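You operate a simulated robot arm through the tools that you are given. There is no shell and no other tool.

You run a simulated robot arm. Do the job below in one go: nothing can be reset, and whatever is moved stays where it is left.

TASK
Test the filter at about 0.8 bar with the yellow valve shut, then stop the pump.
Fine: green valve open before the pump starts; hold the pressure two seconds; pump dial back to 0.

The check looks at the end state, three seconds after you hand in, the way a careful person would. Anything else that was tipped, shoved, dropped, spilled or broken makes it a failure.

THE ROBOT
A 6-joint arm with a two-finger parallel gripper, fixed in place. Base frame: the origin is at the foot of the arm, x ahead of it, y to its left, z up. Readings come in mm, rad, newtons and seconds.
With the tool pointing down near the work surface it reaches from about 280 to 800 mm from the base axis. Its first joint turns from -2.897 to 2.897 rad. Payload 3.43 kg.
The tool frame sits at the grasp point between the pads (the TCP): z along the fingers, y along the line on which they close. The tips reach 34 mm beyond it. Largest opening 128 mm; finger width 24, thickness 12; the body of the gripper, 48 by 130 mm, starts 96 mm behind the TCP.
Orientation is that of the tool frame in the base frame, as [roll, pitch, yaw] about the fixed x, y, z axes, in that order (R = Rz(yaw) Ry(pitch) Rx(roll)). With the fingers straight down and closing along the base's y, the tool's x points along the base's -x, its y along +y and its z along -z.

THE INTERFACE
- The arm moves only by the tool apply_moves. Its argument "targets" is a list of rows, each a list of 7 numbers: the shift along the tool's x, y, z in units of 30 mm (1.0 is 30 mm), then the turn, a rotation vector about the tool's x, y, z in units of 8 degrees (1.0 is 8 degrees), then the opening, from 0 (shut) to 1 (fully open). In form: [[x, y, z, ax, ay, az, hand], ...]. A call has 1 to 20 rows; each row shifts and turns the commanded pose from where the row before left it, along the tool's axes as they then stand. A call with a number of a shift or a turn outside -1 to 1 is refused whole. Rows are played at 5 a second. More than 50 mm and 0.15 rad between two rows, or a gripper value outside its range, and nothing of the call is played. A pose out of reach is approached as far as the arm can. The call stops where the force on the tool passes 60 N (or 10 N more than at its start, if that is more) or the arm is blocked; 0.2 s more then pass. Each finger travels about 45 mm/s and halts on what it meets, pressing with about 26 N; the grip force reading is that of the motor and also rises with nothing between the fingers. The clock runs only during rows and for 0.2 s after the last one: add rows that do not move to give the fingers time. The reply holds the time, the measured pose of the TCP, the force on the tool along the base axes, the opening and the grip force, in the units named above and with some noise, with the torque about the TCP (base axes, N m) and any sound that the robot's microphone picked up.
- Cameras (640 x 400 px; columns grow to the right, rows downward): "scene" is fixed at [399.7, -648.4, 1486.4]; the picture's right is [0.99, -0.14, 0.00], its down [-0.06, -0.43, -0.90] and it looks along [0.12, 0.89, -0.44] (base axes); focal length 314 px, centre (320, 200). "wrist" rides on the gripper at [76, -11, -160] in the tool frame; the picture's right is [0.15, 0.99, 0.00], its down [-0.88, 0.13, -0.46] and it looks along [-0.45, 0.07, 0.89] (tool axes); focal length 234 px, centre (320, 200). There is no depth. A picture from a camera that has moved, and an enlarged one, comes with that camera's place and axes in the base frame and with its lens.
- camera(camera): a new picture of that camera. No time passes.
- close_up(camera, box): a new picture of the part [left, top, right, bottom] of that camera's present view, enlarged. No time passes.
- hand_in(): hands the job in; it is judged then, once.

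Places have to be worked out from the pictures, the camera data and where the tool is seen. Open the gripper and draw the arm clear of the work before you hand the job in, unless the task says otherwise.

The tools are called after "Request:" by a JSON object that holds its "method" and its "body". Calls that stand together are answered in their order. apply_moves: Moves the arm, as the interface text tells. Its arguments: {"type":"object","properties":{"targets":{"type":"array"}},"required":["targets"]} The other tools are called the same way: camera (camera) takes a picture; close_up (camera, box) takes an enlarged picture of a part of a camera's view; hand_in () hands the job in.

At the start:

```text
t: 0.0
ee_pos: [315.6, 208.2, 1291.5]
orientation: [3.141, 0.002, -3.141]
ft_force: [0.0, 0.8, 0.6]
moment: [-0.01, 0.0, -0.02]
width: 128.1
finger_force: 0.0
```

scene: 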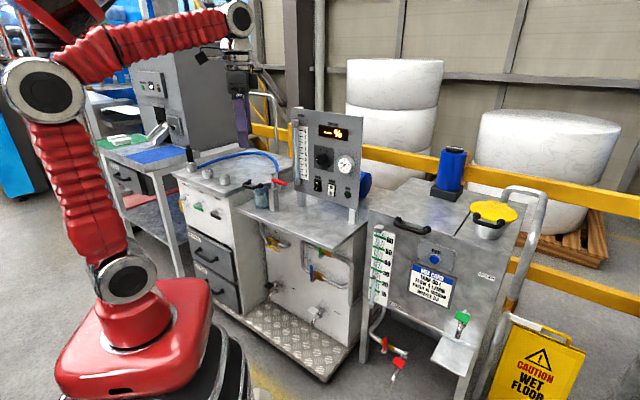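
wrist: 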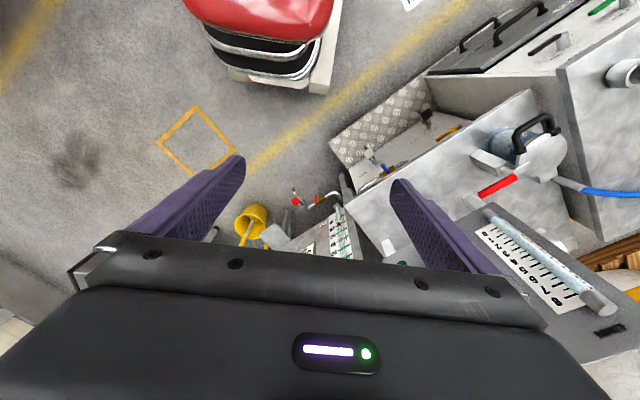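

I'll begin by looking closely at the apparatus: the panel, the valves, the pump dial and the pipes.

Request:
{"method": "close_up", "body": {"camera": "scene", "box": [280, 100, 380, 220]}}

Request:
{"method": "close_up", "body": {"camera": "scene", "box": [240, 210, 380, 340]}}

Request:
{"method": "close_up", "body": {"camera": "scene", "box": [350, 200, 520, 390]}}

Request:
{"method": "close_up", "body": {"camera": "scene", "box": [170, 130, 310, 250]}}

Request:
{"method": "close_up", "body": {"camera": "scene", "box": [80, 50, 220, 180]}}

```text
3.33 times, centred on (330, 160) of scene
camera zoom: at [399.7, -648.4, 1486.4], right [0.99, -0.14, 0.0], down [-0.06, -0.43, -0.9], along [0.12, 0.89, -0.44], focal length 1047 px, centre (287, 333)
```

zoom: 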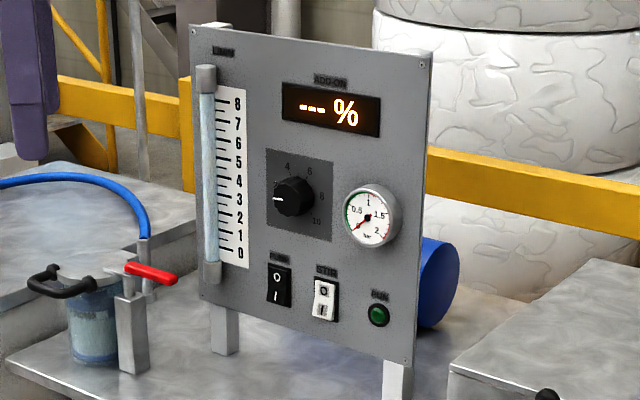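

```text
3.08 times, centred on (310, 275) of scene
camera zoom: at [399.7, -648.4, 1486.4], right [0.99, -0.14, 0.0], down [-0.06, -0.43, -0.9], along [0.12, 0.89, -0.44], focal length 966 px, centre (351, -31)
```

zoom: 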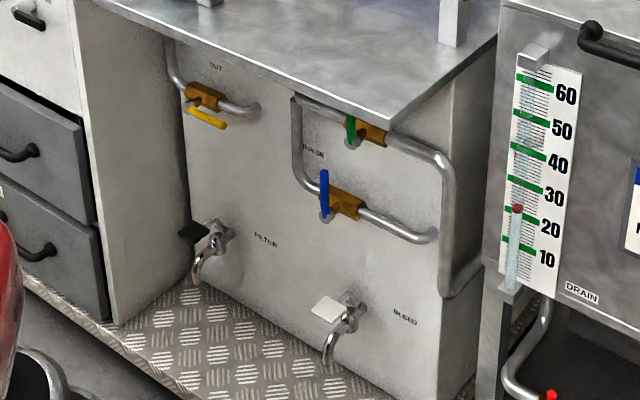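

```text
2.11 times, centred on (435, 295) of scene
camera zoom: at [399.7, -648.4, 1486.4], right [0.99, -0.14, 0.0], down [-0.06, -0.43, -0.9], along [0.12, 0.89, -0.44], focal length 661 px, centre (78, 0)
```

zoom: 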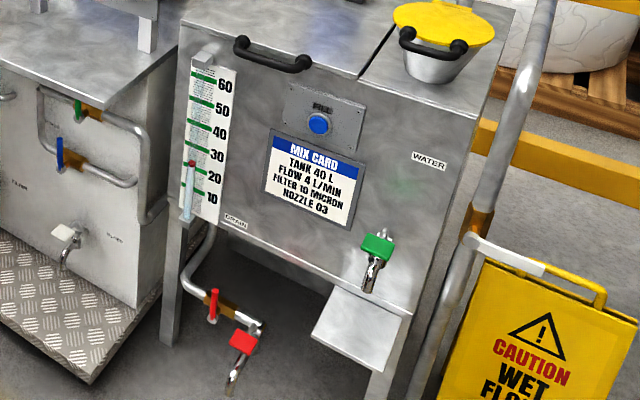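

```text
3.33 times, centred on (240, 190) of scene
camera zoom: at [399.7, -648.4, 1486.4], right [0.99, -0.14, 0.0], down [-0.06, -0.43, -0.9], along [0.12, 0.89, -0.44], focal length 1047 px, centre (587, 233)
```

zoom: 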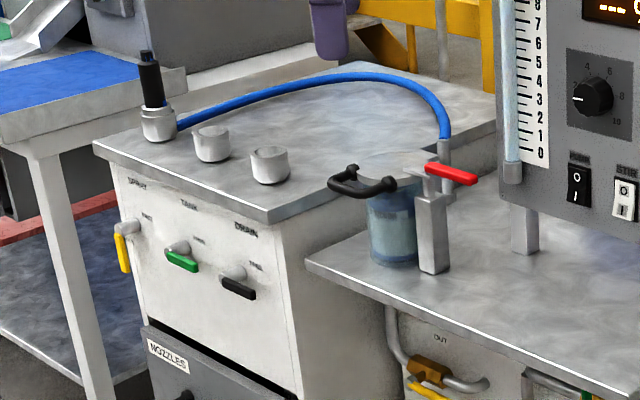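

```text
3.08 times, centred on (150, 115) of scene
camera zoom: at [399.7, -648.4, 1486.4], right [0.99, -0.14, 0.0], down [-0.06, -0.43, -0.9], along [0.12, 0.89, -0.44], focal length 966 px, centre (843, 462)
```

zoom: 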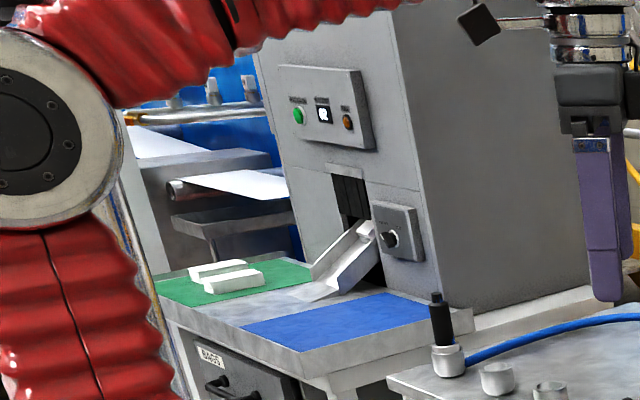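

The panel has a dial, a 0–2 bar gauge and PUMP/STIR switches; there are two sets of coloured valves, so I zoom in on the labels to tell which is which.

Request:
{"method": "close_up", "body": {"camera": "scene", "box": [260, 215, 320, 255]}}

Request:
{"method": "close_up", "body": {"camera": "scene", "box": [300, 235, 360, 290]}}

Request:
{"method": "close_up", "body": {"camera": "scene", "box": [310, 140, 365, 200]}}

Request:
{"method": "close_up", "body": {"camera": "scene", "box": [175, 175, 265, 230]}}

Request:
{"method": "close_up", "body": {"camera": "scene", "box": [235, 165, 295, 220]}}

Request:
{"method": "close_up", "body": {"camera": "scene", "box": [255, 265, 345, 335]}}

```text
10.00 times, centred on (290, 235) of scene
camera zoom: at [399.7, -648.4, 1486.4], right [0.99, -0.14, 0.0], down [-0.06, -0.43, -0.9], along [0.12, 0.89, -0.44], focal length 3140 px, centre (620, -150)
```

zoom: 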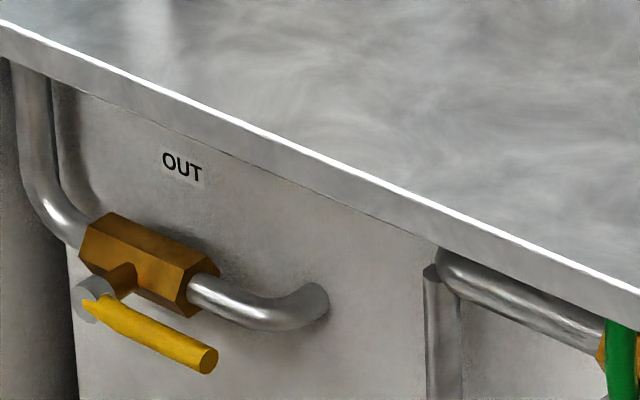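

```text
7.27 times, centred on (330, 262) of scene
camera zoom: at [399.7, -648.4, 1486.4], right [0.99, -0.14, 0.0], down [-0.06, -0.43, -0.9], along [0.12, 0.89, -0.44], focal length 2284 px, centre (247, -254)
```

zoom: 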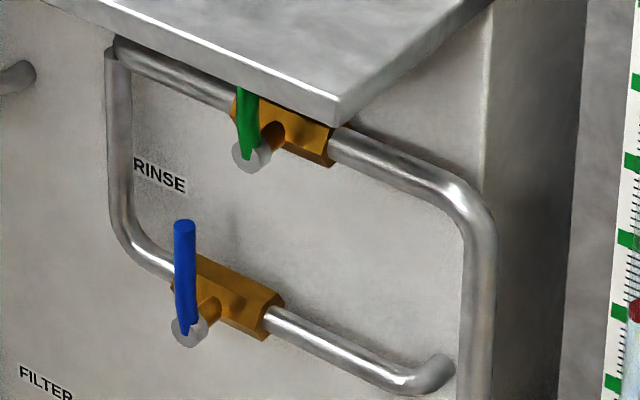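

```text
6.67 times, centred on (338, 170) of scene
camera zoom: at [399.7, -648.4, 1486.4], right [0.99, -0.14, 0.0], down [-0.06, -0.43, -0.9], along [0.12, 0.89, -0.44], focal length 2093 px, centre (203, 400)
```

zoom: 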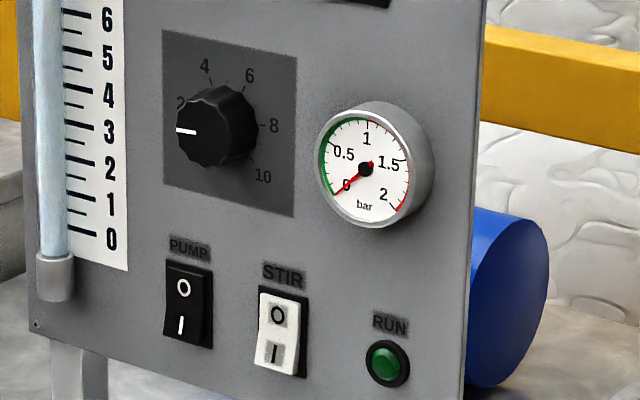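

```text
7.11 times, centred on (220, 202) of scene
camera zoom: at [399.7, -648.4, 1486.4], right [0.99, -0.14, 0.0], down [-0.06, -0.43, -0.9], along [0.12, 0.89, -0.44], focal length 2233 px, centre (1031, 182)
```

zoom: 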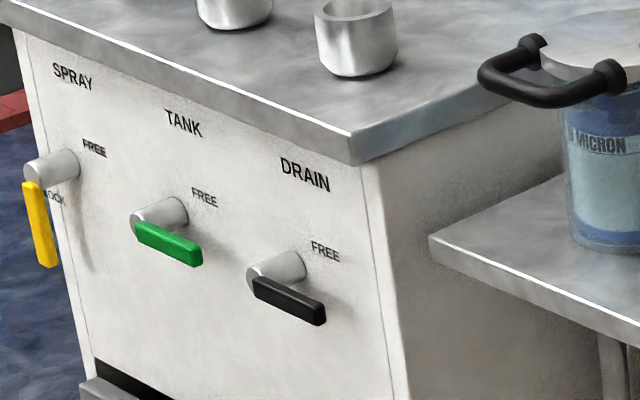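

```text
7.27 times, centred on (265, 192) of scene
camera zoom: at [399.7, -648.4, 1486.4], right [0.99, -0.14, 0.0], down [-0.06, -0.43, -0.9], along [0.12, 0.89, -0.44], focal length 2284 px, centre (720, 254)
```

zoom: 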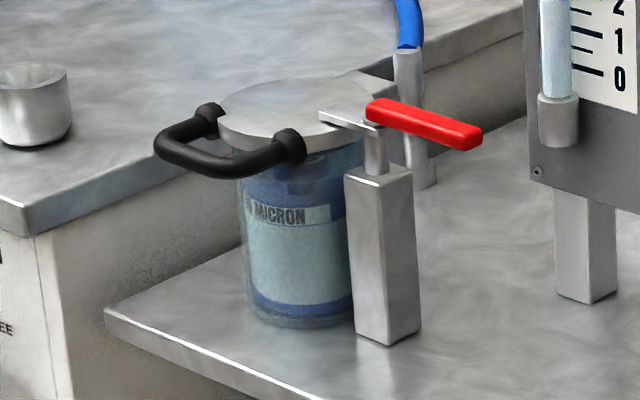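

```text
5.71 times, centred on (300, 300) of scene
camera zoom: at [399.7, -648.4, 1486.4], right [0.99, -0.14, 0.0], down [-0.06, -0.43, -0.9], along [0.12, 0.89, -0.44], focal length 1794 px, centre (434, -371)
```

zoom: 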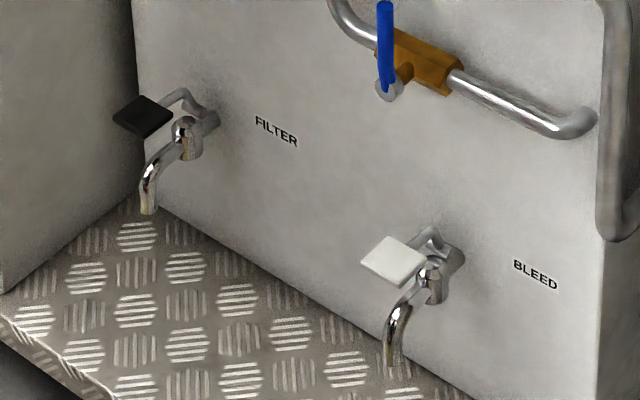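

The left cabinet's levers are hose-dock locks (FREE/LOCK). The ball valves on the middle cabinet are yellow OUT (lever along the pipe, so open), green on the tank suction line (lever across, so shut) and blue RINSE (shut). Next I check the wrist view of the same area, plus the dial and gauge.

Request:
{"method": "close_up", "body": {"camera": "wrist", "box": [320, 70, 560, 220]}}

Request:
{"method": "close_up", "body": {"camera": "wrist", "box": [440, 90, 640, 340]}}

Request:
{"method": "close_up", "body": {"camera": "wrist", "box": [220, 170, 400, 290]}}

Request:
{"method": "close_up", "body": {"camera": "scene", "box": [308, 142, 338, 172]}}

Request:
{"method": "close_up", "body": {"camera": "scene", "box": [308, 170, 350, 205]}}

```text
2.67 times, centred on (440, 145) of wrist
camera zoom: at [241.0, 197.0, 1450.6], right [-0.15, 0.99, 0.0], down [0.88, 0.13, 0.46], along [0.45, 0.07, -0.89], focal length 624 px, centre (0, 347)
```

zoom: 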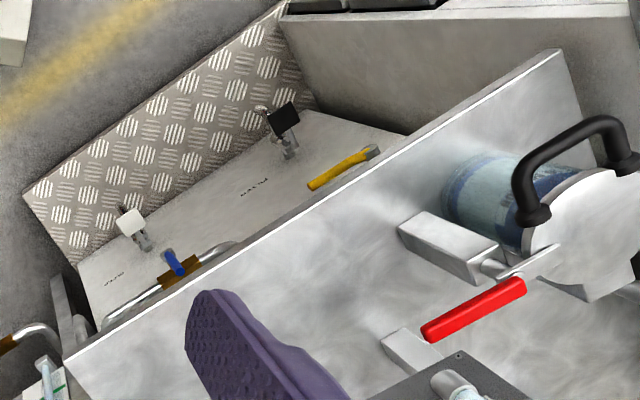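

```text
1.60 times, centred on (540, 215) of wrist
camera zoom: at [241.0, 197.0, 1450.6], right [-0.15, 0.99, 0.0], down [0.88, 0.13, 0.46], along [0.45, 0.07, -0.89], focal length 375 px, centre (-32, 176)
```

zoom: 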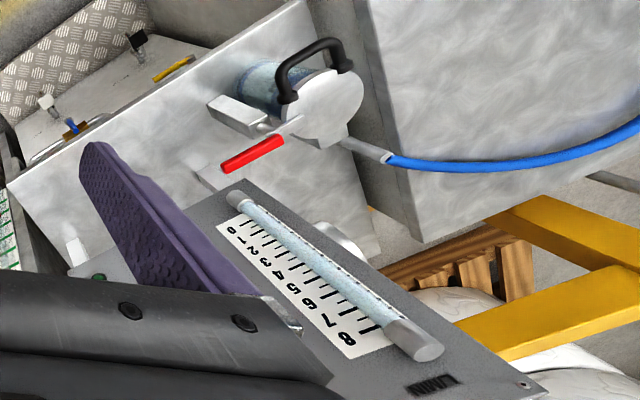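

```text
3.33 times, centred on (310, 230) of wrist
camera zoom: at [241.0, 197.0, 1450.6], right [-0.15, 0.99, 0.0], down [0.88, 0.13, 0.46], along [0.45, 0.07, -0.89], focal length 781 px, centre (353, 100)
```

zoom: 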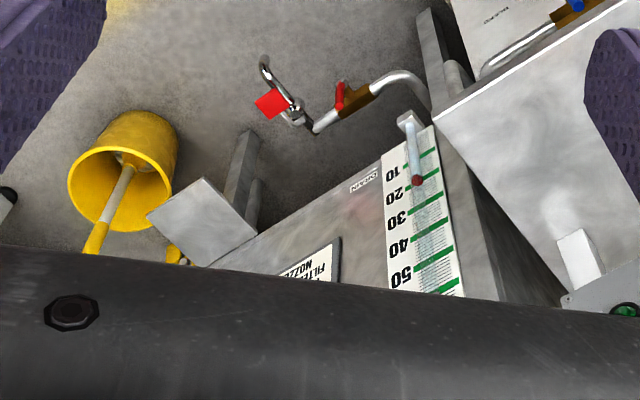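

```text
13.33 times, centred on (323, 157) of scene
camera zoom: at [399.7, -648.4, 1486.4], right [0.99, -0.14, 0.0], down [-0.06, -0.43, -0.9], along [0.12, 0.89, -0.44], focal length 4186 px, centre (280, 773)
```

zoom: 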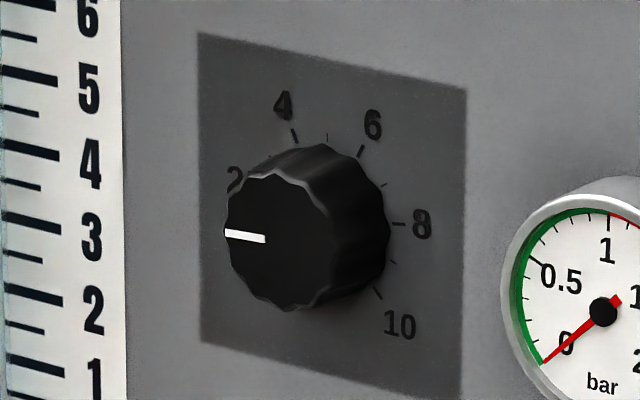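

```text
11.43 times, centred on (329, 188) of scene
camera zoom: at [399.7, -648.4, 1486.4], right [0.99, -0.14, 0.0], down [-0.06, -0.43, -0.9], along [0.12, 0.89, -0.44], focal length 3588 px, centre (217, 343)
```

zoom: 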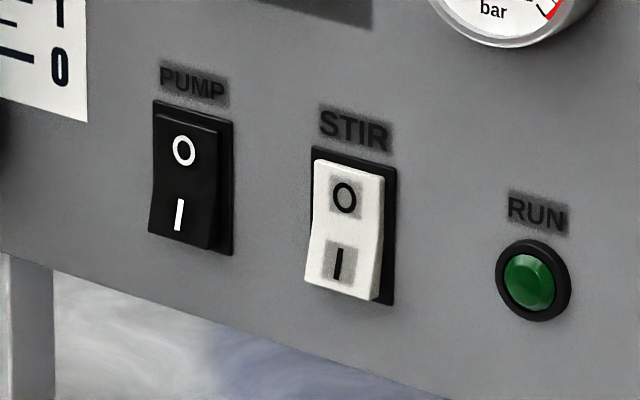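

The dial's pointer sits near 1.5, not 0, and the gauge reads 0. The cabinet face is at about 45° azimuth, with the tabletop front edge about 646 mm out at z≈788 and the panel about 830 mm out. I'll swing the tool to face that direction, starting with a 45° yaw and then moving outward.

Request:
{"method": "apply_moves", "body": {"targets": [[0, 0, 0, 0, 0, -1, 1], [0, 0, 0, 0, 0, -1, 1], [0, 0, 0, 0, 0, -1, 1], [0, 0, 0, 0, 0, -1, 1], [0, 0, 0, 0, 0, -1, 1], [0, 0, 0, 0, 0, -0.625, 0.5], [-1, 0, 0.5, 0, 0, 0, 0], [-1, 0, 0.5, 0, 0, 0, 0], [-1, 0, 0.5, 0, 0, 0, 0], [0, 0, 0, 0, 0, 0, 0]]}}

```text
t: 2.2
ee_pos: [380.1, 272.1, 1246.8]
orientation: [-3.139, 0.003, -2.357]
ft_force: [0.1, 0.1, -0.1]
moment: [0.0, -0.01, 0.0]
width: 22.4
finger_force: 0.1
```

The yaw is right: tool x now points back toward the base at −135°. Now I pitch the tool up to horizontal so it faces the panel.

Request:
{"method": "apply_moves", "body": {"targets": [[0, 0, 0, 0, -1, 0, 0], [0, 0, 0, 0, -1, 0, 0], [0, 0, 0, 0, -1, 0, 0], [0, 0, 0, 0, -1, 0, 0], [0, 0, 0, 0, -1, 0, 0], [0, 0, 0, 0, -1, 0, 0], [0, 0, 0, 0, -1, 0, 0], [0, 0, 0, 0, -1, 0, 0], [0, 0, 0, 0, -1, 0, 0], [0, 0, 0, 0, -1, 0, 0], [0, 0, 0, 0, -1, 0, 0], [0, 0, 0, 0, -0.25, 0, 0]]}}

Request:
{"method": "camera", "body": {"camera": "wrist"}}

Request:
{"method": "camera", "body": {"camera": "scene"}}

```text
t: 4.8
ee_pos: [378.4, 274.2, 1245.6]
orientation: [-1.746, 1.554, -0.952]
ft_force: [2.3, -1.5, 0.6]
moment: [-0.03, 0.12, 0.15]
width: 0.0
finger_force: 26.2
```

```text
taken
camera wrist: at [276.2, 150.5, 1170.3], right [-0.7, 0.69, -0.16], down [-0.42, -0.22, 0.88], along [0.57, 0.69, 0.45], focal length 234 px, centre (320, 200)
```

wrist: 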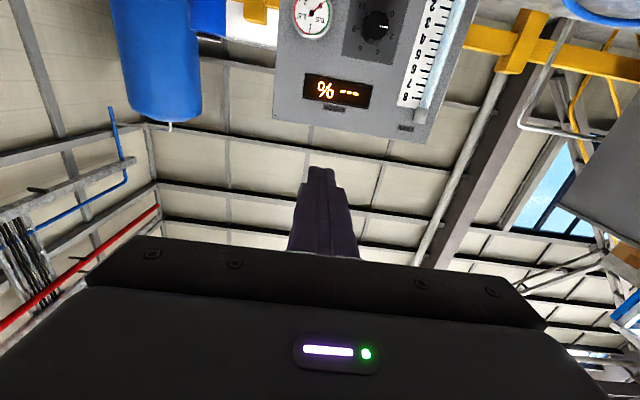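

```text
taken
```

scene: 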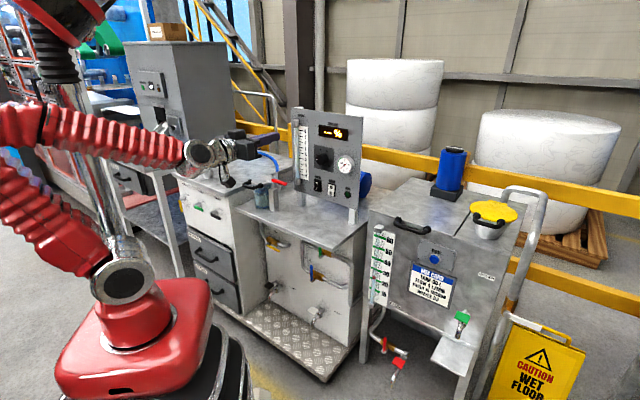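

The tool is now horizontal and the wrist view is upside down because the camera hangs below the gripper. From both views the yellow valve pivot is at roughly 740 mm out, 296 mm left, z≈565, and the green one is near 738, −52, 651. I lower the arm in the free space in front of the cabinet for a close look.

Request:
{"method": "apply_moves", "body": {"targets": [[1, 0.33, 0.13, 0, 0, 0, 0], [1, 0.33, 0.13, 0, 0, 0, 0], [1, 0.33, 0.13, 0, 0, 0, 0], [1, 0.33, 0.13, 0, 0, 0, 0], [1, 0.33, 0.13, 0, 0, 0, 0], [1, 0.33, 0.13, 0, 0, 0, 0], [1, 0.33, 0.13, 0, 0, 0, 0], [1, 0.33, 0.13, 0, 0, 0, 0], [1, 0.33, 0.13, 0, 0, 0, 0], [1, 0.33, 0.13, 0, 0, 0, 0]]}}

Request:
{"method": "camera", "body": {"camera": "wrist"}}

Request:
{"method": "camera", "body": {"camera": "scene"}}

```text
t: 7.0
ee_pos: [459.8, 333.4, 1032.3]
orientation: [1.78, 1.533, 2.572]
ft_force: [-0.7, -0.2, 0.4]
moment: [0.03, 0.02, 0.02]
width: 0.0
finger_force: 26.3
out of reach, approached as far as the arm can: row 1, 2, 3, 4, 5, 6, 7, 8, 9, 10
```

```text
taken
camera wrist: at [355.0, 212.2, 956.9], right [-0.71, 0.7, -0.11], down [-0.39, -0.25, 0.89], along [0.59, 0.67, 0.45], focal length 234 px, centre (320, 200)
```

wrist: 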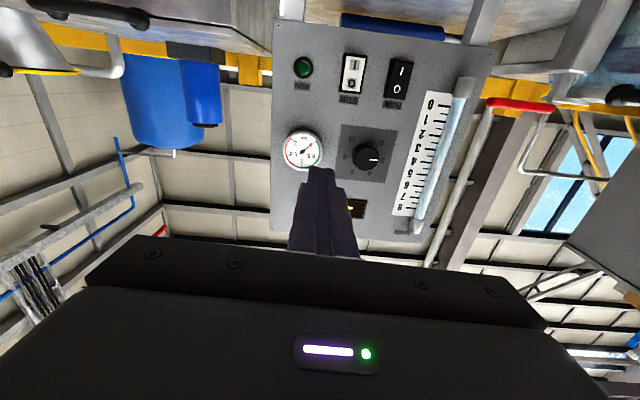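

```text
taken
```

scene: 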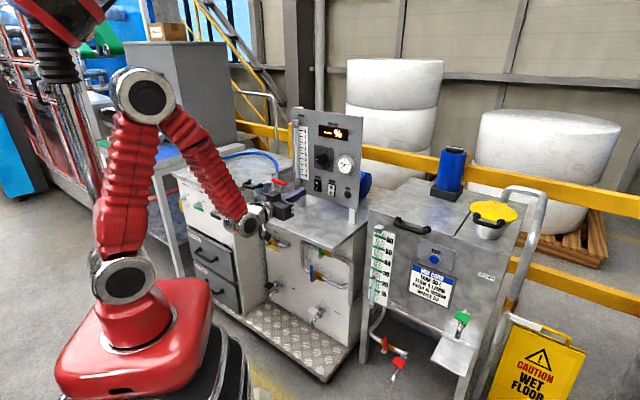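

The reply says the moves were out of reach and the pose (z 1032, with little sideways motion) differs from what I commanded. I'll play a couple of still rows to see where the arm settles before doing more.

Request:
{"method": "apply_moves", "body": {"targets": [[0, 0, 0, 0, 0, 0, 0], [0, 0, 0, 0, 0, 0, 0], [0, 0, 0, 0, 0, 0, 0]]}}

```text
t: 7.8
ee_pos: [459.9, 333.8, 1032.6]
orientation: [1.784, 1.533, 2.578]
ft_force: [-0.2, 1.0, 0.9]
moment: [0.0, 0.0, -0.03]
width: 0.0
finger_force: 26.4
```

The arm holds at about 561 mm out, −89 left, z 1032 with the orientation kept, so something in the wrist is limiting it. I look at the arm to see what configuration it's in.

Request:
{"method": "close_up", "body": {"camera": "scene", "box": [80, 50, 320, 320]}}

Request:
{"method": "close_up", "body": {"camera": "scene", "box": [200, 170, 310, 260]}}

```text
1.48 times, centred on (200, 185) of scene
camera zoom: at [399.7, -648.4, 1486.4], right [0.99, -0.14, 0.0], down [-0.06, -0.43, -0.9], along [0.12, 0.89, -0.44], focal length 465 px, centre (498, 222)
```

zoom: 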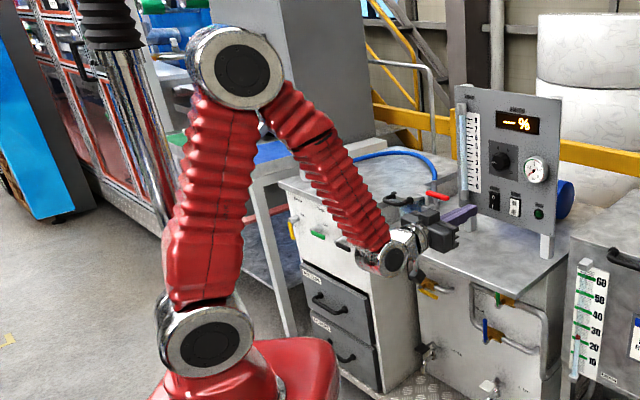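

```text
4.44 times, centred on (255, 215) of scene
camera zoom: at [399.7, -648.4, 1486.4], right [0.99, -0.14, 0.0], down [-0.06, -0.43, -0.9], along [0.12, 0.89, -0.44], focal length 1396 px, centre (609, 133)
```

zoom: 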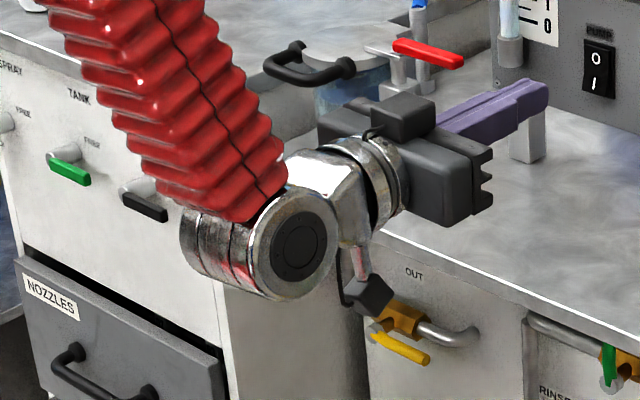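

It looks like a roll–pitch–roll wrist, so a joint limit may be in the way. I test single small moves, first sideways to the left only.

Request:
{"method": "apply_moves", "body": {"targets": [[0, 1, 0, 0, 0, 0, 0], [0, 1, 0, 0, 0, 0, 0], [0, 0, 0, 0, 0, 0, 0]]}}

```text
t: 8.6
ee_pos: [454.6, 337.7, 1057.9]
orientation: [1.86, 1.554, 2.662]
ft_force: [0.9, 0.4, -0.6]
moment: [0.03, 0.01, 0.02]
width: 0.1
finger_force: 26.2
out of reach, approached as far as the arm can: row 1, 2
```

Moving left forces the arm up, which fits a forearm-roll joint near its ±166° limit after the tool swung past straight slightly out of the arm's plane. I'll pitch back down the way I came, shift to the centre line (arm azimuth 45°), and pitch up again in-plane.

Request:
{"method": "apply_moves", "body": {"targets": [[0, 0, 0, 0, 1, 0, 0], [0, 0, 0, 0, 1, 0, 0], [0, 0, 0, 0, 1, 0, 0], [0, 0, 0, 0, 1, 0, 0], [0, 0, 0, 0, 1, 0, 0], [0, 0, 0, 0, 1, 0, 0], [0, 0, 0, 0, 1, 0, 0], [0, 0, 0, 0, 1, 0, 0], [0, 0, 0, 0, 1, 0, 0], [0, 0, 0, 0, 1, 0, 0], [0, 0, 0, 0, 1, 0, 0], [0, 0, 0, 0, 0, 0, 0]]}}

```text
t: 11.2
ee_pos: [444.0, 351.0, 1058.4]
orientation: [3.106, 0.243, -2.316]
ft_force: [1.1, 0.3, -0.5]
moment: [-0.03, -0.01, 0.0]
width: 0.0
finger_force: 25.9
out of reach, approached as far as the arm can: row 5, 6, 7
```

The tool is back near vertical, 14° short and 2° off in yaw. I finish straightening it and shift left to the 45° plane.

Request:
{"method": "apply_moves", "body": {"targets": [[0, 0, 0, 0, 1, 0, 0], [0, 0, 0, 0, 0.74, 0, 0], [0, 0, 0, 0.255, 0, 0.287, 0], [0, 1, 0, 0, 0, 0, 0], [0, 1, 0, 0, 0, 0, 0], [0, 0.2, 0, 0, 0, 0, 0], [0, 0, 0, 0, 0, 0, 0]]}}

```text
t: 12.8
ee_pos: [395.7, 397.0, 1058.0]
orientation: [-3.14, 0.001, -2.348]
ft_force: [0.1, 0.2, -0.3]
moment: [-0.03, -0.02, 0.0]
width: 0.1
finger_force: 26.3
```

The tool is vertical on the 45° plane. Now I pitch up again, in-plane.

Request:
{"method": "apply_moves", "body": {"targets": [[0, 0, 0, 0, -1, 0, 0], [0, 0, 0, 0, -1, 0, 0], [0, 0, 0, 0, -1, 0, 0], [0, 0, 0, 0, -1, 0, 0], [0, 0, 0, 0, -1, 0, 0], [0, 0, 0, 0, -1, 0, 0], [0, 0, 0, 0, -1, 0, 0], [0, 0, 0, 0, -1, 0, 0], [0, 0, 0, 0, 0, 0, 0]]}}

Request:
{"method": "close_up", "body": {"camera": "scene", "box": [80, 50, 320, 320]}}

```text
t: 14.8
ee_pos: [393.4, 401.3, 1057.2]
orientation: [3.118, 1.046, -2.351]
ft_force: [0.3, 0.6, -0.1]
moment: [0.03, 0.03, 0.03]
width: 0.0
finger_force: 26.0
out of reach, approached as far as the arm can: row 7
```

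```text
1.48 times, centred on (200, 185) of scene
camera zoom: at [399.7, -648.4, 1486.4], right [0.99, -0.14, 0.0], down [-0.06, -0.43, -0.9], along [0.12, 0.89, -0.44], focal length 465 px, centre (498, 222)
```

zoom: 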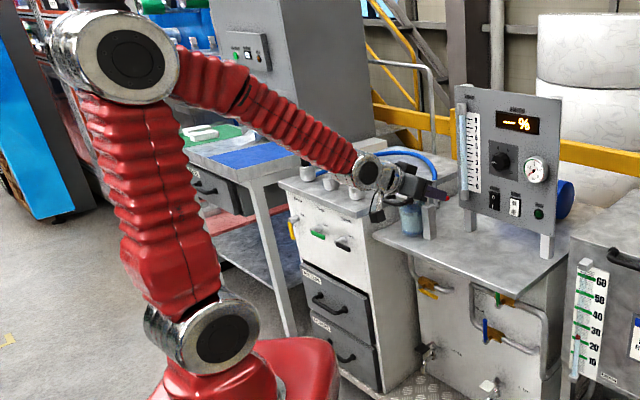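

The tool is nearly in line with the forearm now, and only one row was clipped. I continue the pitch to horizontal.

Request:
{"method": "apply_moves", "body": {"targets": [[0, 0, 0, 0, -1, 0, 0], [0, 0, 0, 0, -1, 0, 0], [0, 0, 0, 0, -1, 0, 0], [0, 0, 0, 0, -0.75, 0, 0], [0, 0, 0, 0, 0, 0, 0]]}}

Request:
{"method": "close_up", "body": {"camera": "scene", "box": [80, 50, 320, 320]}}

```text
t: 16.0
ee_pos: [397.8, 406.2, 1058.8]
orientation: [1.584, 1.561, 2.392]
ft_force: [0.7, -0.5, -0.9]
moment: [0.01, 0.01, -0.02]
width: 0.0
finger_force: 25.7
out of reach, approached as far as the arm can: row 4
```

```text
1.48 times, centred on (200, 185) of scene
camera zoom: at [399.7, -648.4, 1486.4], right [0.99, -0.14, 0.0], down [-0.06, -0.43, -0.9], along [0.12, 0.89, -0.44], focal length 465 px, centre (498, 222)
```

zoom: 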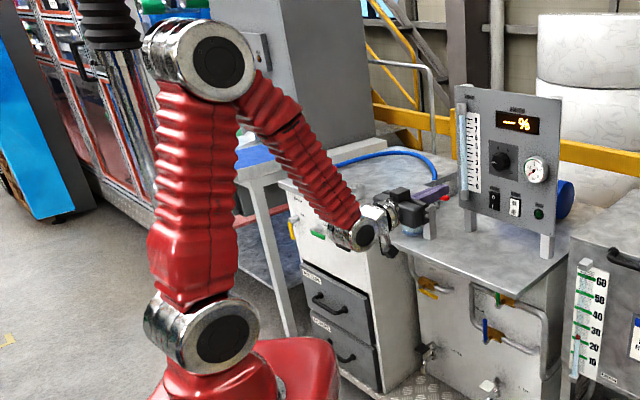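

Horizontal again at about 569 mm out, +6 left, z 1059. I test whether it now moves freely, going down and left a little.

Request:
{"method": "apply_moves", "body": {"targets": [[1, 0, 0, 0, 0, 0, 0], [1, 0, 0, 0, 0, 0, 0], [0, 1, 0, 0, 0, 0, 0], [0, 1, 0, 0, 0, 0, 0], [0, 0, 0, 0, 0, 0, 0]]}}

```text
t: 17.2
ee_pos: [354.5, 447.2, 998.9]
orientation: [1.642, 1.563, 2.452]
ft_force: [-0.5, 0.3, 0.3]
moment: [0.01, 0.01, 0.01]
width: 0.1
finger_force: 26.1
```

It moves freely now. I check that it can also cross to the right of the centre line at this height, since the green valve sits there.

Request:
{"method": "apply_moves", "body": {"targets": [[0, -1, 0, 0, 0, 0, 0], [0, -1, 0, 0, 0, 0, 0], [0, -1, 0, 0, 0, 0, 0], [0, -1, 0, 0, 0, 0, 0], [0, -1, 0, 0, 0, 0, 0], [0, 0, 0, 0, 0, 0, 0]]}}

```text
t: 18.6
ee_pos: [463.9, 344.4, 996.6]
orientation: [1.661, 1.559, 2.473]
ft_force: [1.2, 0.4, 0.9]
moment: [-0.01, 0.02, -0.02]
width: 0.0
finger_force: 25.6
```

The arm crosses to −84 without trouble, so this is a good configuration. I trim 1.5° of yaw and descend in front of the cabinet to look at the valves, with the tips staying at least 40 mm short of the tabletop edge.

Request:
{"method": "apply_moves", "body": {"targets": [[1, 0.5, 0, 0.19, 0, 0, 0], [1, 0.5, 0, 0, 0, 0, 0], [1, 0.5, 0, 0, 0, 0, 0], [1, 0.5, 0, 0, 0, 0, 0], [1, 0.5, 0, 0, 0, 0, 0], [1, 0.5, 0, 0, 0, 0, 0], [1, 0.5, 0, 0, 0, 0, 0], [1, 0.5, 0, 0, 0, 0, 0], [1, 0.5, 0, 0, 0, 0, 0], [1, 0.5, 0, 0, 0, 0, 0], [0, 0, 0, 0, 0, 0, 0]]}}

Request:
{"method": "camera", "body": {"camera": "wrist"}}

Request:
{"method": "camera", "body": {"camera": "scene"}}

```text
t: 21.0
ee_pos: [354.0, 453.3, 698.3]
orientation: [1.677, 1.561, 2.461]
ft_force: [0.2, 0.1, 0.6]
moment: [0.02, -0.01, 0.0]
width: 0.0
finger_force: 26.0
```

```text
taken
camera wrist: at [249.7, 332.0, 622.0], right [-0.7, 0.7, -0.14], down [-0.41, -0.24, 0.88], along [0.59, 0.67, 0.45], focal length 234 px, centre (320, 200)
```

wrist: 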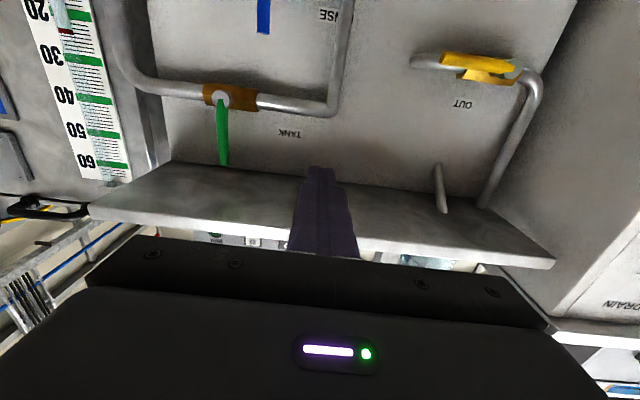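

```text
taken
```

scene: 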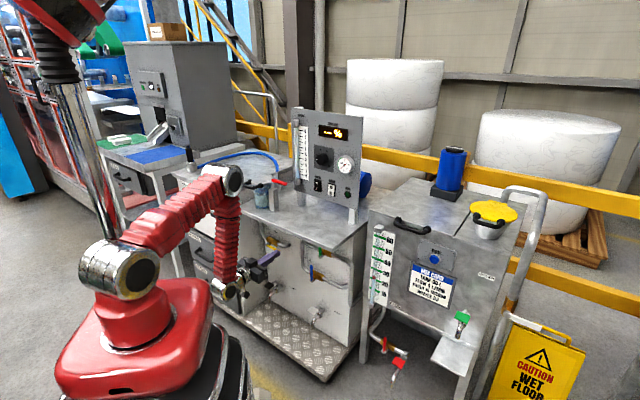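

From below the overhang the labels are clear: green is on TANK, yellow on OUT and blue on RINSE. I zoom into both valves for precise positions.

Request:
{"method": "close_up", "body": {"camera": "wrist", "box": [120, 0, 320, 180]}}

Request:
{"method": "close_up", "body": {"camera": "wrist", "box": [380, 0, 580, 180]}}

Request:
{"method": "close_up", "body": {"camera": "scene", "box": [220, 220, 360, 330]}}

```text
2.22 times, centred on (220, 90) of wrist
camera zoom: at [249.7, 332.0, 622.0], right [-0.7, 0.7, -0.14], down [-0.41, -0.24, 0.88], along [0.59, 0.67, 0.45], focal length 520 px, centre (542, 444)
```

zoom: 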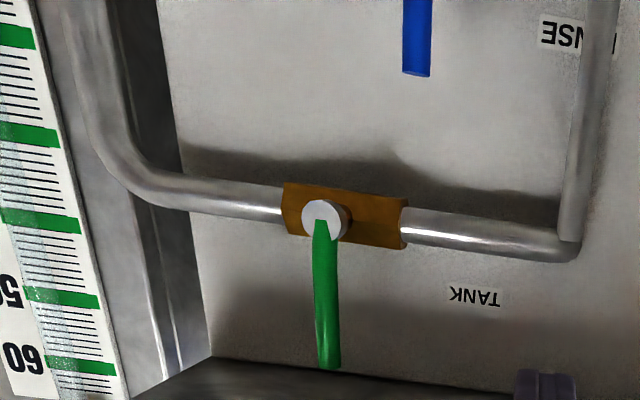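

```text
2.22 times, centred on (480, 90) of wrist
camera zoom: at [249.7, 332.0, 622.0], right [-0.7, 0.7, -0.14], down [-0.41, -0.24, 0.88], along [0.59, 0.67, 0.45], focal length 520 px, centre (-36, 444)
```

zoom: 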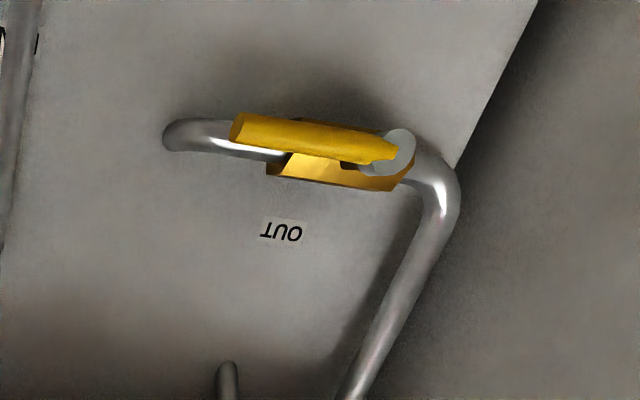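

```text
3.64 times, centred on (290, 275) of scene
camera zoom: at [399.7, -648.4, 1486.4], right [0.99, -0.14, 0.0], down [-0.06, -0.43, -0.9], along [0.12, 0.89, -0.44], focal length 1142 px, centre (429, -73)
```

zoom: 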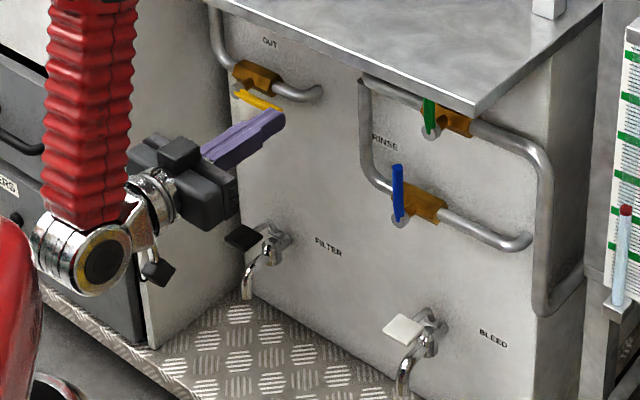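

Triangulating the scene and wrist views gives the green pivot at about (724 out, −58 left, z 658) with its lever up to z≈741. The yellow pivot is at (728, 283, 577) with its lever end at (724, 195, 581). The plate is about 803 out and the table underside z≈769. I move the closed fingers to the left of the green lever, stopping just short so I can check.

Request:
{"method": "apply_moves", "body": {"targets": [[-0.2, -0.9, 0, 0, 0, 0, 0], [-0.2, -0.9, 0, 0, 0, 0, 0], [-0.17, -0.8, 0, 0, 0, 0, 0], [0, -0.7, 0, 0, 0, 0, 0], [0, 0, 0.8, 0, 0, 0, 0], [0, 0, 0.8, 0, 0, 0, 0], [0, 0, 0.8, 0, 0, 0, 0], [0, 0, 0, 0, 0, 0, 0]]}}

Request:
{"method": "camera", "body": {"camera": "wrist"}}

Request:
{"method": "close_up", "body": {"camera": "scene", "box": [270, 220, 360, 290]}}

```text
t: 22.8
ee_pos: [475.4, 434.2, 716.0]
orientation: [1.678, 1.56, 2.462]
ft_force: [0.3, 0.3, 0.6]
moment: [0.01, -0.01, 0.0]
width: 0.0
finger_force: 26.1
```

```text
taken
camera wrist: at [370.7, 312.6, 639.1], right [-0.7, 0.7, -0.14], down [-0.41, -0.24, 0.88], along [0.59, 0.67, 0.45], focal length 234 px, centre (320, 200)
```

wrist: 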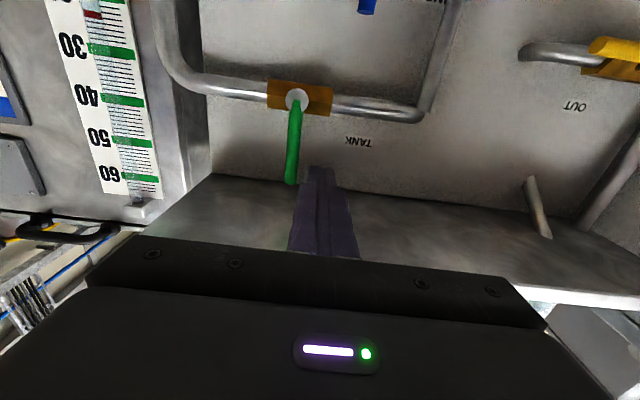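

```text
5.71 times, centred on (315, 255) of scene
camera zoom: at [399.7, -648.4, 1486.4], right [0.99, -0.14, 0.0], down [-0.06, -0.43, -0.9], along [0.12, 0.89, -0.44], focal length 1794 px, centre (349, -114)
```

zoom: 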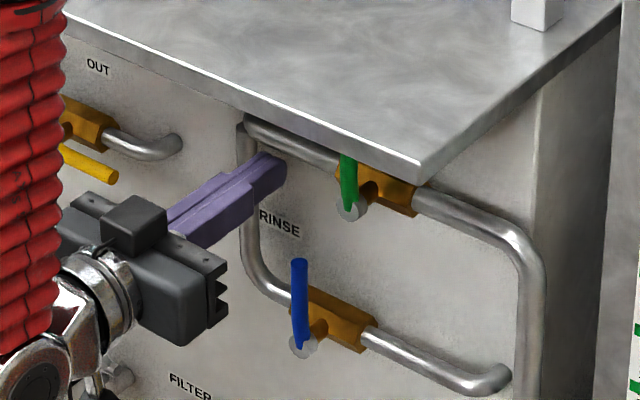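

The view agrees with my numbers: the fingers are about 30 mm left of the green lever. I push forward 59 mm so the tips pass beside the lever at its depth.

Request:
{"method": "apply_moves", "body": {"targets": [[0, 0, 0.5, 0, 0, 0, 0], [0, 0, 0.5, 0, 0, 0, 0], [0, 0, 0.5, 0, 0, 0, 0], [0, 0, 0.46, 0, 0, 0, 0], [0, 0, 0, 0, 0, 0, 0]]}}

Request:
{"method": "camera", "body": {"camera": "wrist"}}

```text
t: 24.0
ee_pos: [516.4, 473.9, 713.3]
orientation: [1.715, 1.56, 2.497]
ft_force: [0.1, 0.5, -0.8]
moment: [0.01, 0.0, -0.01]
width: 0.1
finger_force: 26.0
```

```text
taken
camera wrist: at [411.6, 353.4, 638.2], right [-0.7, 0.7, -0.14], down [-0.41, -0.24, 0.88], along [0.59, 0.67, 0.45], focal length 234 px, centre (320, 200)
```

wrist: 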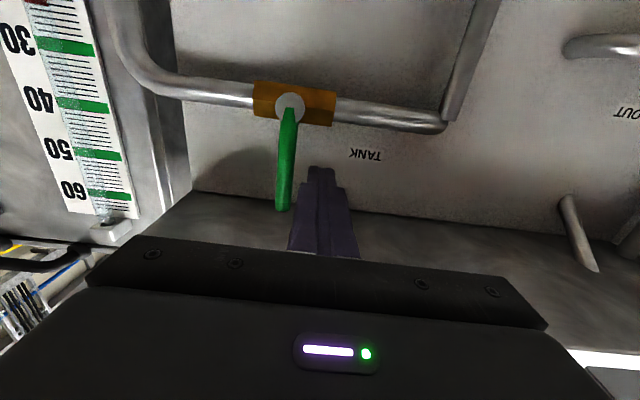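

The tips are now beside the lever (tip about 734 out) with about 10 mm clearance. I sweep right and down along the lever's arc about its pivot to open the green valve.

Request:
{"method": "apply_moves", "body": {"targets": [[0, -0.2, 0, 0, 0, 0, 0], [-0.05, -0.2, 0, 0, 0, 0, 0], [-0.08, -0.22, 0, 0, 0, 0, 0], [-0.06, -0.22, 0, 0, 0, 0, 0], [0.01, -0.24, 0, 0, 0, 0, 0], [0.01, -0.24, 0, 0, 0, 0, 0], [0.06, -0.25, 0, 0, 0, 0, 0], [0.06, -0.25, 0, 0, 0, 0, 0], [0.14, -0.24, 0, 0, 0, 0, 0], [0.14, -0.24, 0, 0, 0, 0, 0], [0, 0, 0, 0, 0, 0, 0]]}}

Request:
{"method": "camera", "body": {"camera": "wrist"}}

Request:
{"method": "close_up", "body": {"camera": "scene", "box": [270, 220, 360, 290]}}

```text
t: 26.4
ee_pos: [565.5, 425.1, 707.9]
orientation: [1.694, 1.56, 2.476]
ft_force: [0.2, 0.1, -0.5]
moment: [0.02, 0.02, 0.01]
width: 0.0
finger_force: 26.5
```

```text
taken
camera wrist: at [460.8, 304.3, 630.9], right [-0.7, 0.7, -0.14], down [-0.41, -0.24, 0.88], along [0.59, 0.67, 0.45], focal length 234 px, centre (320, 200)
```

wrist: 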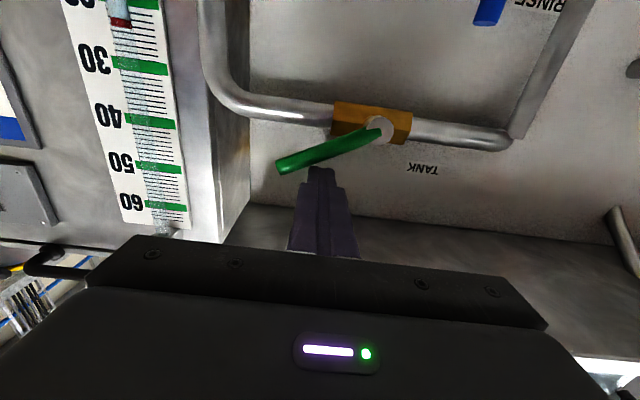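

```text
5.71 times, centred on (315, 255) of scene
camera zoom: at [399.7, -648.4, 1486.4], right [0.99, -0.14, 0.0], down [-0.06, -0.43, -0.9], along [0.12, 0.89, -0.44], focal length 1794 px, centre (349, -114)
```

zoom: 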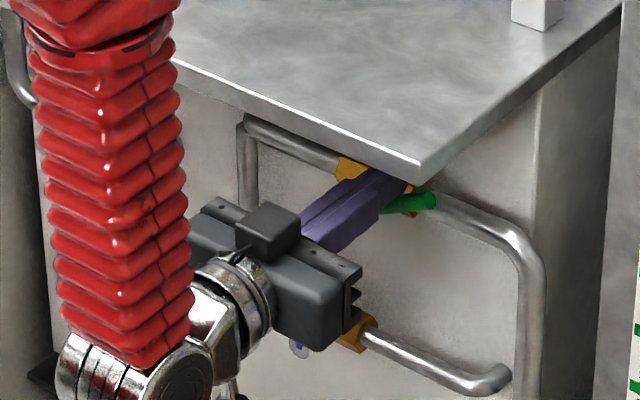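

The lever is following well, at roughly 60° toward the pipe direction, with negligible force. I continue the arc down until the lever lies along the pipe.

Request:
{"method": "apply_moves", "body": {"targets": [[0.21, -0.2, 0, 0, 0, 0, 0], [0.22, -0.19, 0, 0, 0, 0, 0], [0.28, -0.13, 0, 0, 0, 0, 0], [0.28, -0.12, 0, 0, 0, 0, 0], [0.1, -0.03, 0, 0, 0, 0, 0], [0.1, 0, 0, 0, 0, 0, 0], [0, 0, 0, 0, 0, 0, 0]]}}

Request:
{"method": "camera", "body": {"camera": "wrist"}}

Request:
{"method": "close_up", "body": {"camera": "scene", "box": [270, 220, 360, 290]}}

```text
t: 28.0
ee_pos: [580.7, 412.5, 677.5]
orientation: [0.497, 1.552, 1.281]
ft_force: [-9.0, 0.8, 52.4]
moment: [0.88, -0.79, 0.37]
width: 0.3
finger_force: 26.2
```

```text
taken
camera wrist: at [476.8, 292.6, 599.0], right [-0.7, 0.7, -0.14], down [-0.42, -0.25, 0.87], along [0.58, 0.67, 0.47], focal length 234 px, centre (320, 200)
```

wrist: 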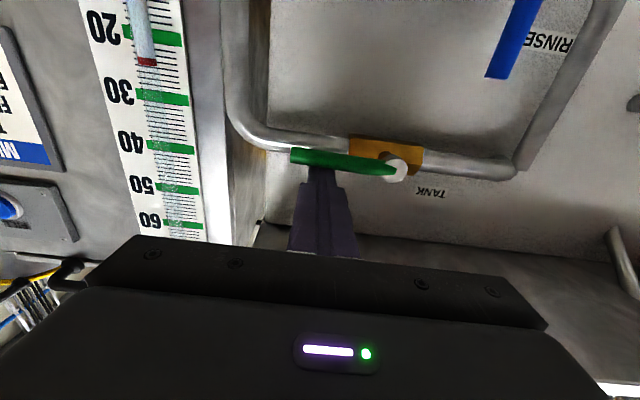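

```text
5.71 times, centred on (315, 255) of scene
camera zoom: at [399.7, -648.4, 1486.4], right [0.99, -0.14, 0.0], down [-0.06, -0.43, -0.9], along [0.12, 0.89, -0.44], focal length 1794 px, centre (349, -114)
```

zoom: 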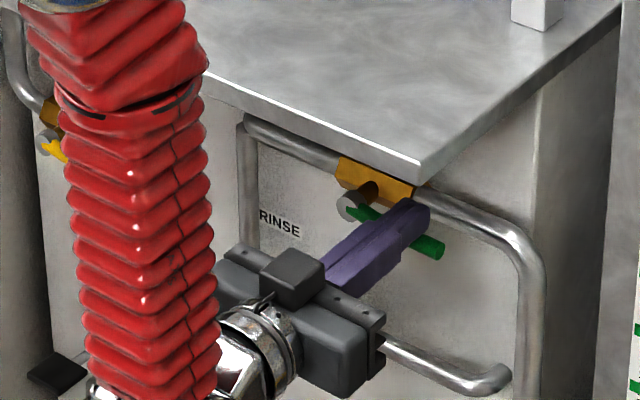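

The lever is now parallel to the pipe and pressing on its stop (about 52 N up), so the green valve is open. I lift off the lever, then back the fingers straight out from under the table.

Request:
{"method": "apply_moves", "body": {"targets": [[-0.3, 0, 0, 0, 0, 0, 0], [-0.3, 0, 0, 0, 0, 0, 0], [0, 0, -0.6, 0, 0, 0, 0], [0, 0, -1, 0, 0, 0, 0], [0, 0, -1, 0, 0, 0, 0], [0, 0, -1, 0, 0, 0, 0], [0, 0, -1, 0, 0, 0, 0], [0, 0, 0, 0, 0, 0, 0]]}}

Request:
{"method": "camera", "body": {"camera": "wrist"}}

Request:
{"method": "close_up", "body": {"camera": "scene", "box": [270, 220, 360, 290]}}

```text
t: 29.8
ee_pos: [480.4, 311.7, 689.5]
orientation: [1.663, 1.561, 2.445]
ft_force: [-0.2, -0.2, 0.1]
moment: [0.0, -0.02, -0.03]
width: 0.0
finger_force: 25.8
```

```text
taken
camera wrist: at [376.6, 192.9, 612.4], right [-0.7, 0.7, -0.14], down [-0.41, -0.24, 0.88], along [0.59, 0.67, 0.45], focal length 234 px, centre (320, 200)
```

wrist: 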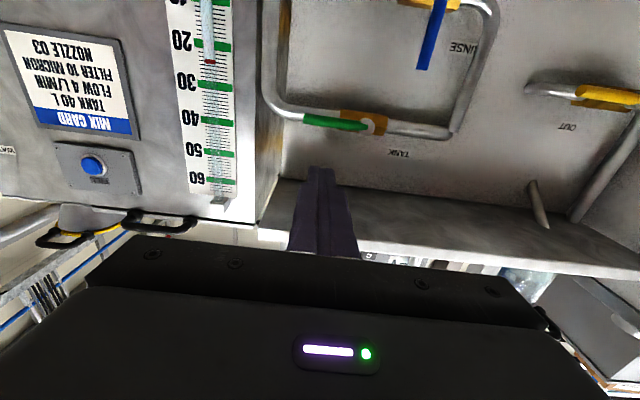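

```text
5.71 times, centred on (315, 255) of scene
camera zoom: at [399.7, -648.4, 1486.4], right [0.99, -0.14, 0.0], down [-0.06, -0.43, -0.9], along [0.12, 0.89, -0.44], focal length 1794 px, centre (349, -114)
```

zoom: 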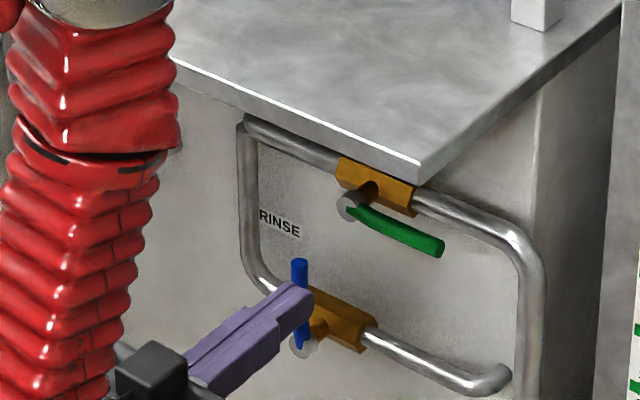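

Green is confirmed open, parallel to its pipe. Now I move left and down in free space to a spot in front of and just below the yellow lever's free end.

Request:
{"method": "apply_moves", "body": {"targets": [[0.4, 0.95, 0, 0, 0, 0, 0], [0.4, 0.95, 0, 0, 0, 0, 0], [0.4, 0.95, 0, 0, 0, 0, 0], [0.4, 0.95, 0, 0, 0, 0, 0], [0.4, 0.95, 0, 0, 0, 0, 0], [0.4, 0.95, 0, 0, 0, 0, 0], [0.4, 0.95, 0, 0, 0, 0, 0], [0.4, 0.95, 0, 0, 0, 0, 0], [0.4, 0.95, 0, 0, 0, 0, 0], [0.4, 0.95, 0, 0, 0, 0, 0], [0.4, 0.95, 0, 0, 0, 0, 0], [0.4, 0.9, 0, 0, 0, 0, 0], [0, 0, 0, 0, 0, 0, 0]]}}

Request:
{"method": "camera", "body": {"camera": "wrist"}}

Request:
{"method": "camera", "body": {"camera": "scene"}}

```text
t: 32.6
ee_pos: [240.7, 556.0, 550.0]
orientation: [1.684, 1.56, 2.467]
ft_force: [0.2, 0.7, -0.9]
moment: [0.0, -0.01, 0.01]
width: 0.0
finger_force: 25.7
```

```text
taken
camera wrist: at [134.7, 435.0, 472.3], right [-0.7, 0.7, -0.14], down [-0.41, -0.24, 0.88], along [0.59, 0.67, 0.45], focal length 234 px, centre (320, 200)
```

wrist: 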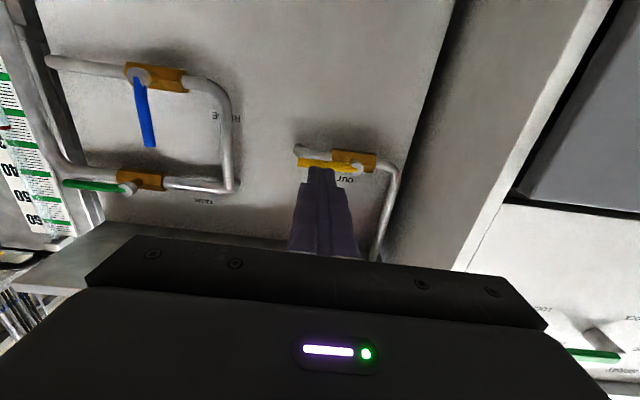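

```text
taken
```

scene: 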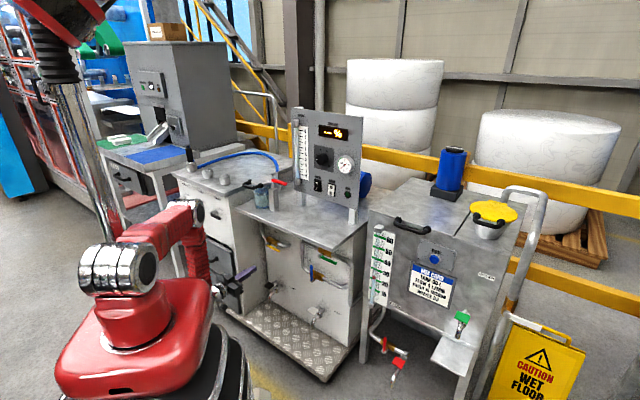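

The fingers are in front of the yellow lever. I zoom in to refine its position before going in.

Request:
{"method": "close_up", "body": {"camera": "wrist", "box": [270, 120, 410, 207]}}

Request:
{"method": "close_up", "body": {"camera": "scene", "box": [235, 210, 315, 300]}}

```text
4.57 times, centred on (340, 164) of wrist
camera zoom: at [134.7, 435.0, 472.3], right [-0.7, 0.7, -0.14], down [-0.41, -0.24, 0.88], along [0.59, 0.67, 0.45], focal length 1070 px, centre (229, 367)
```

zoom: 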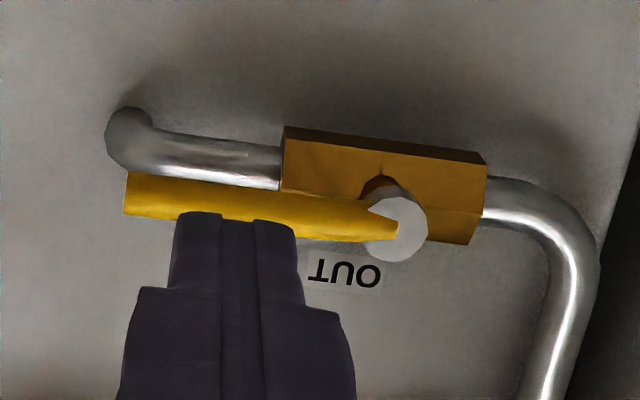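

```text
4.44 times, centred on (275, 255) of scene
camera zoom: at [399.7, -648.4, 1486.4], right [0.99, -0.14, 0.0], down [-0.06, -0.43, -0.9], along [0.12, 0.89, -0.44], focal length 1396 px, centre (520, -44)
```

zoom: 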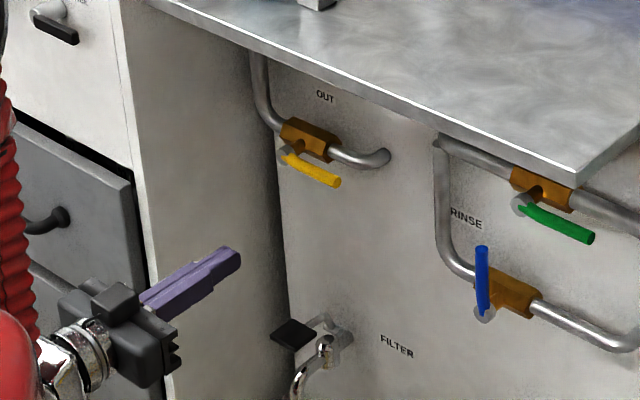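

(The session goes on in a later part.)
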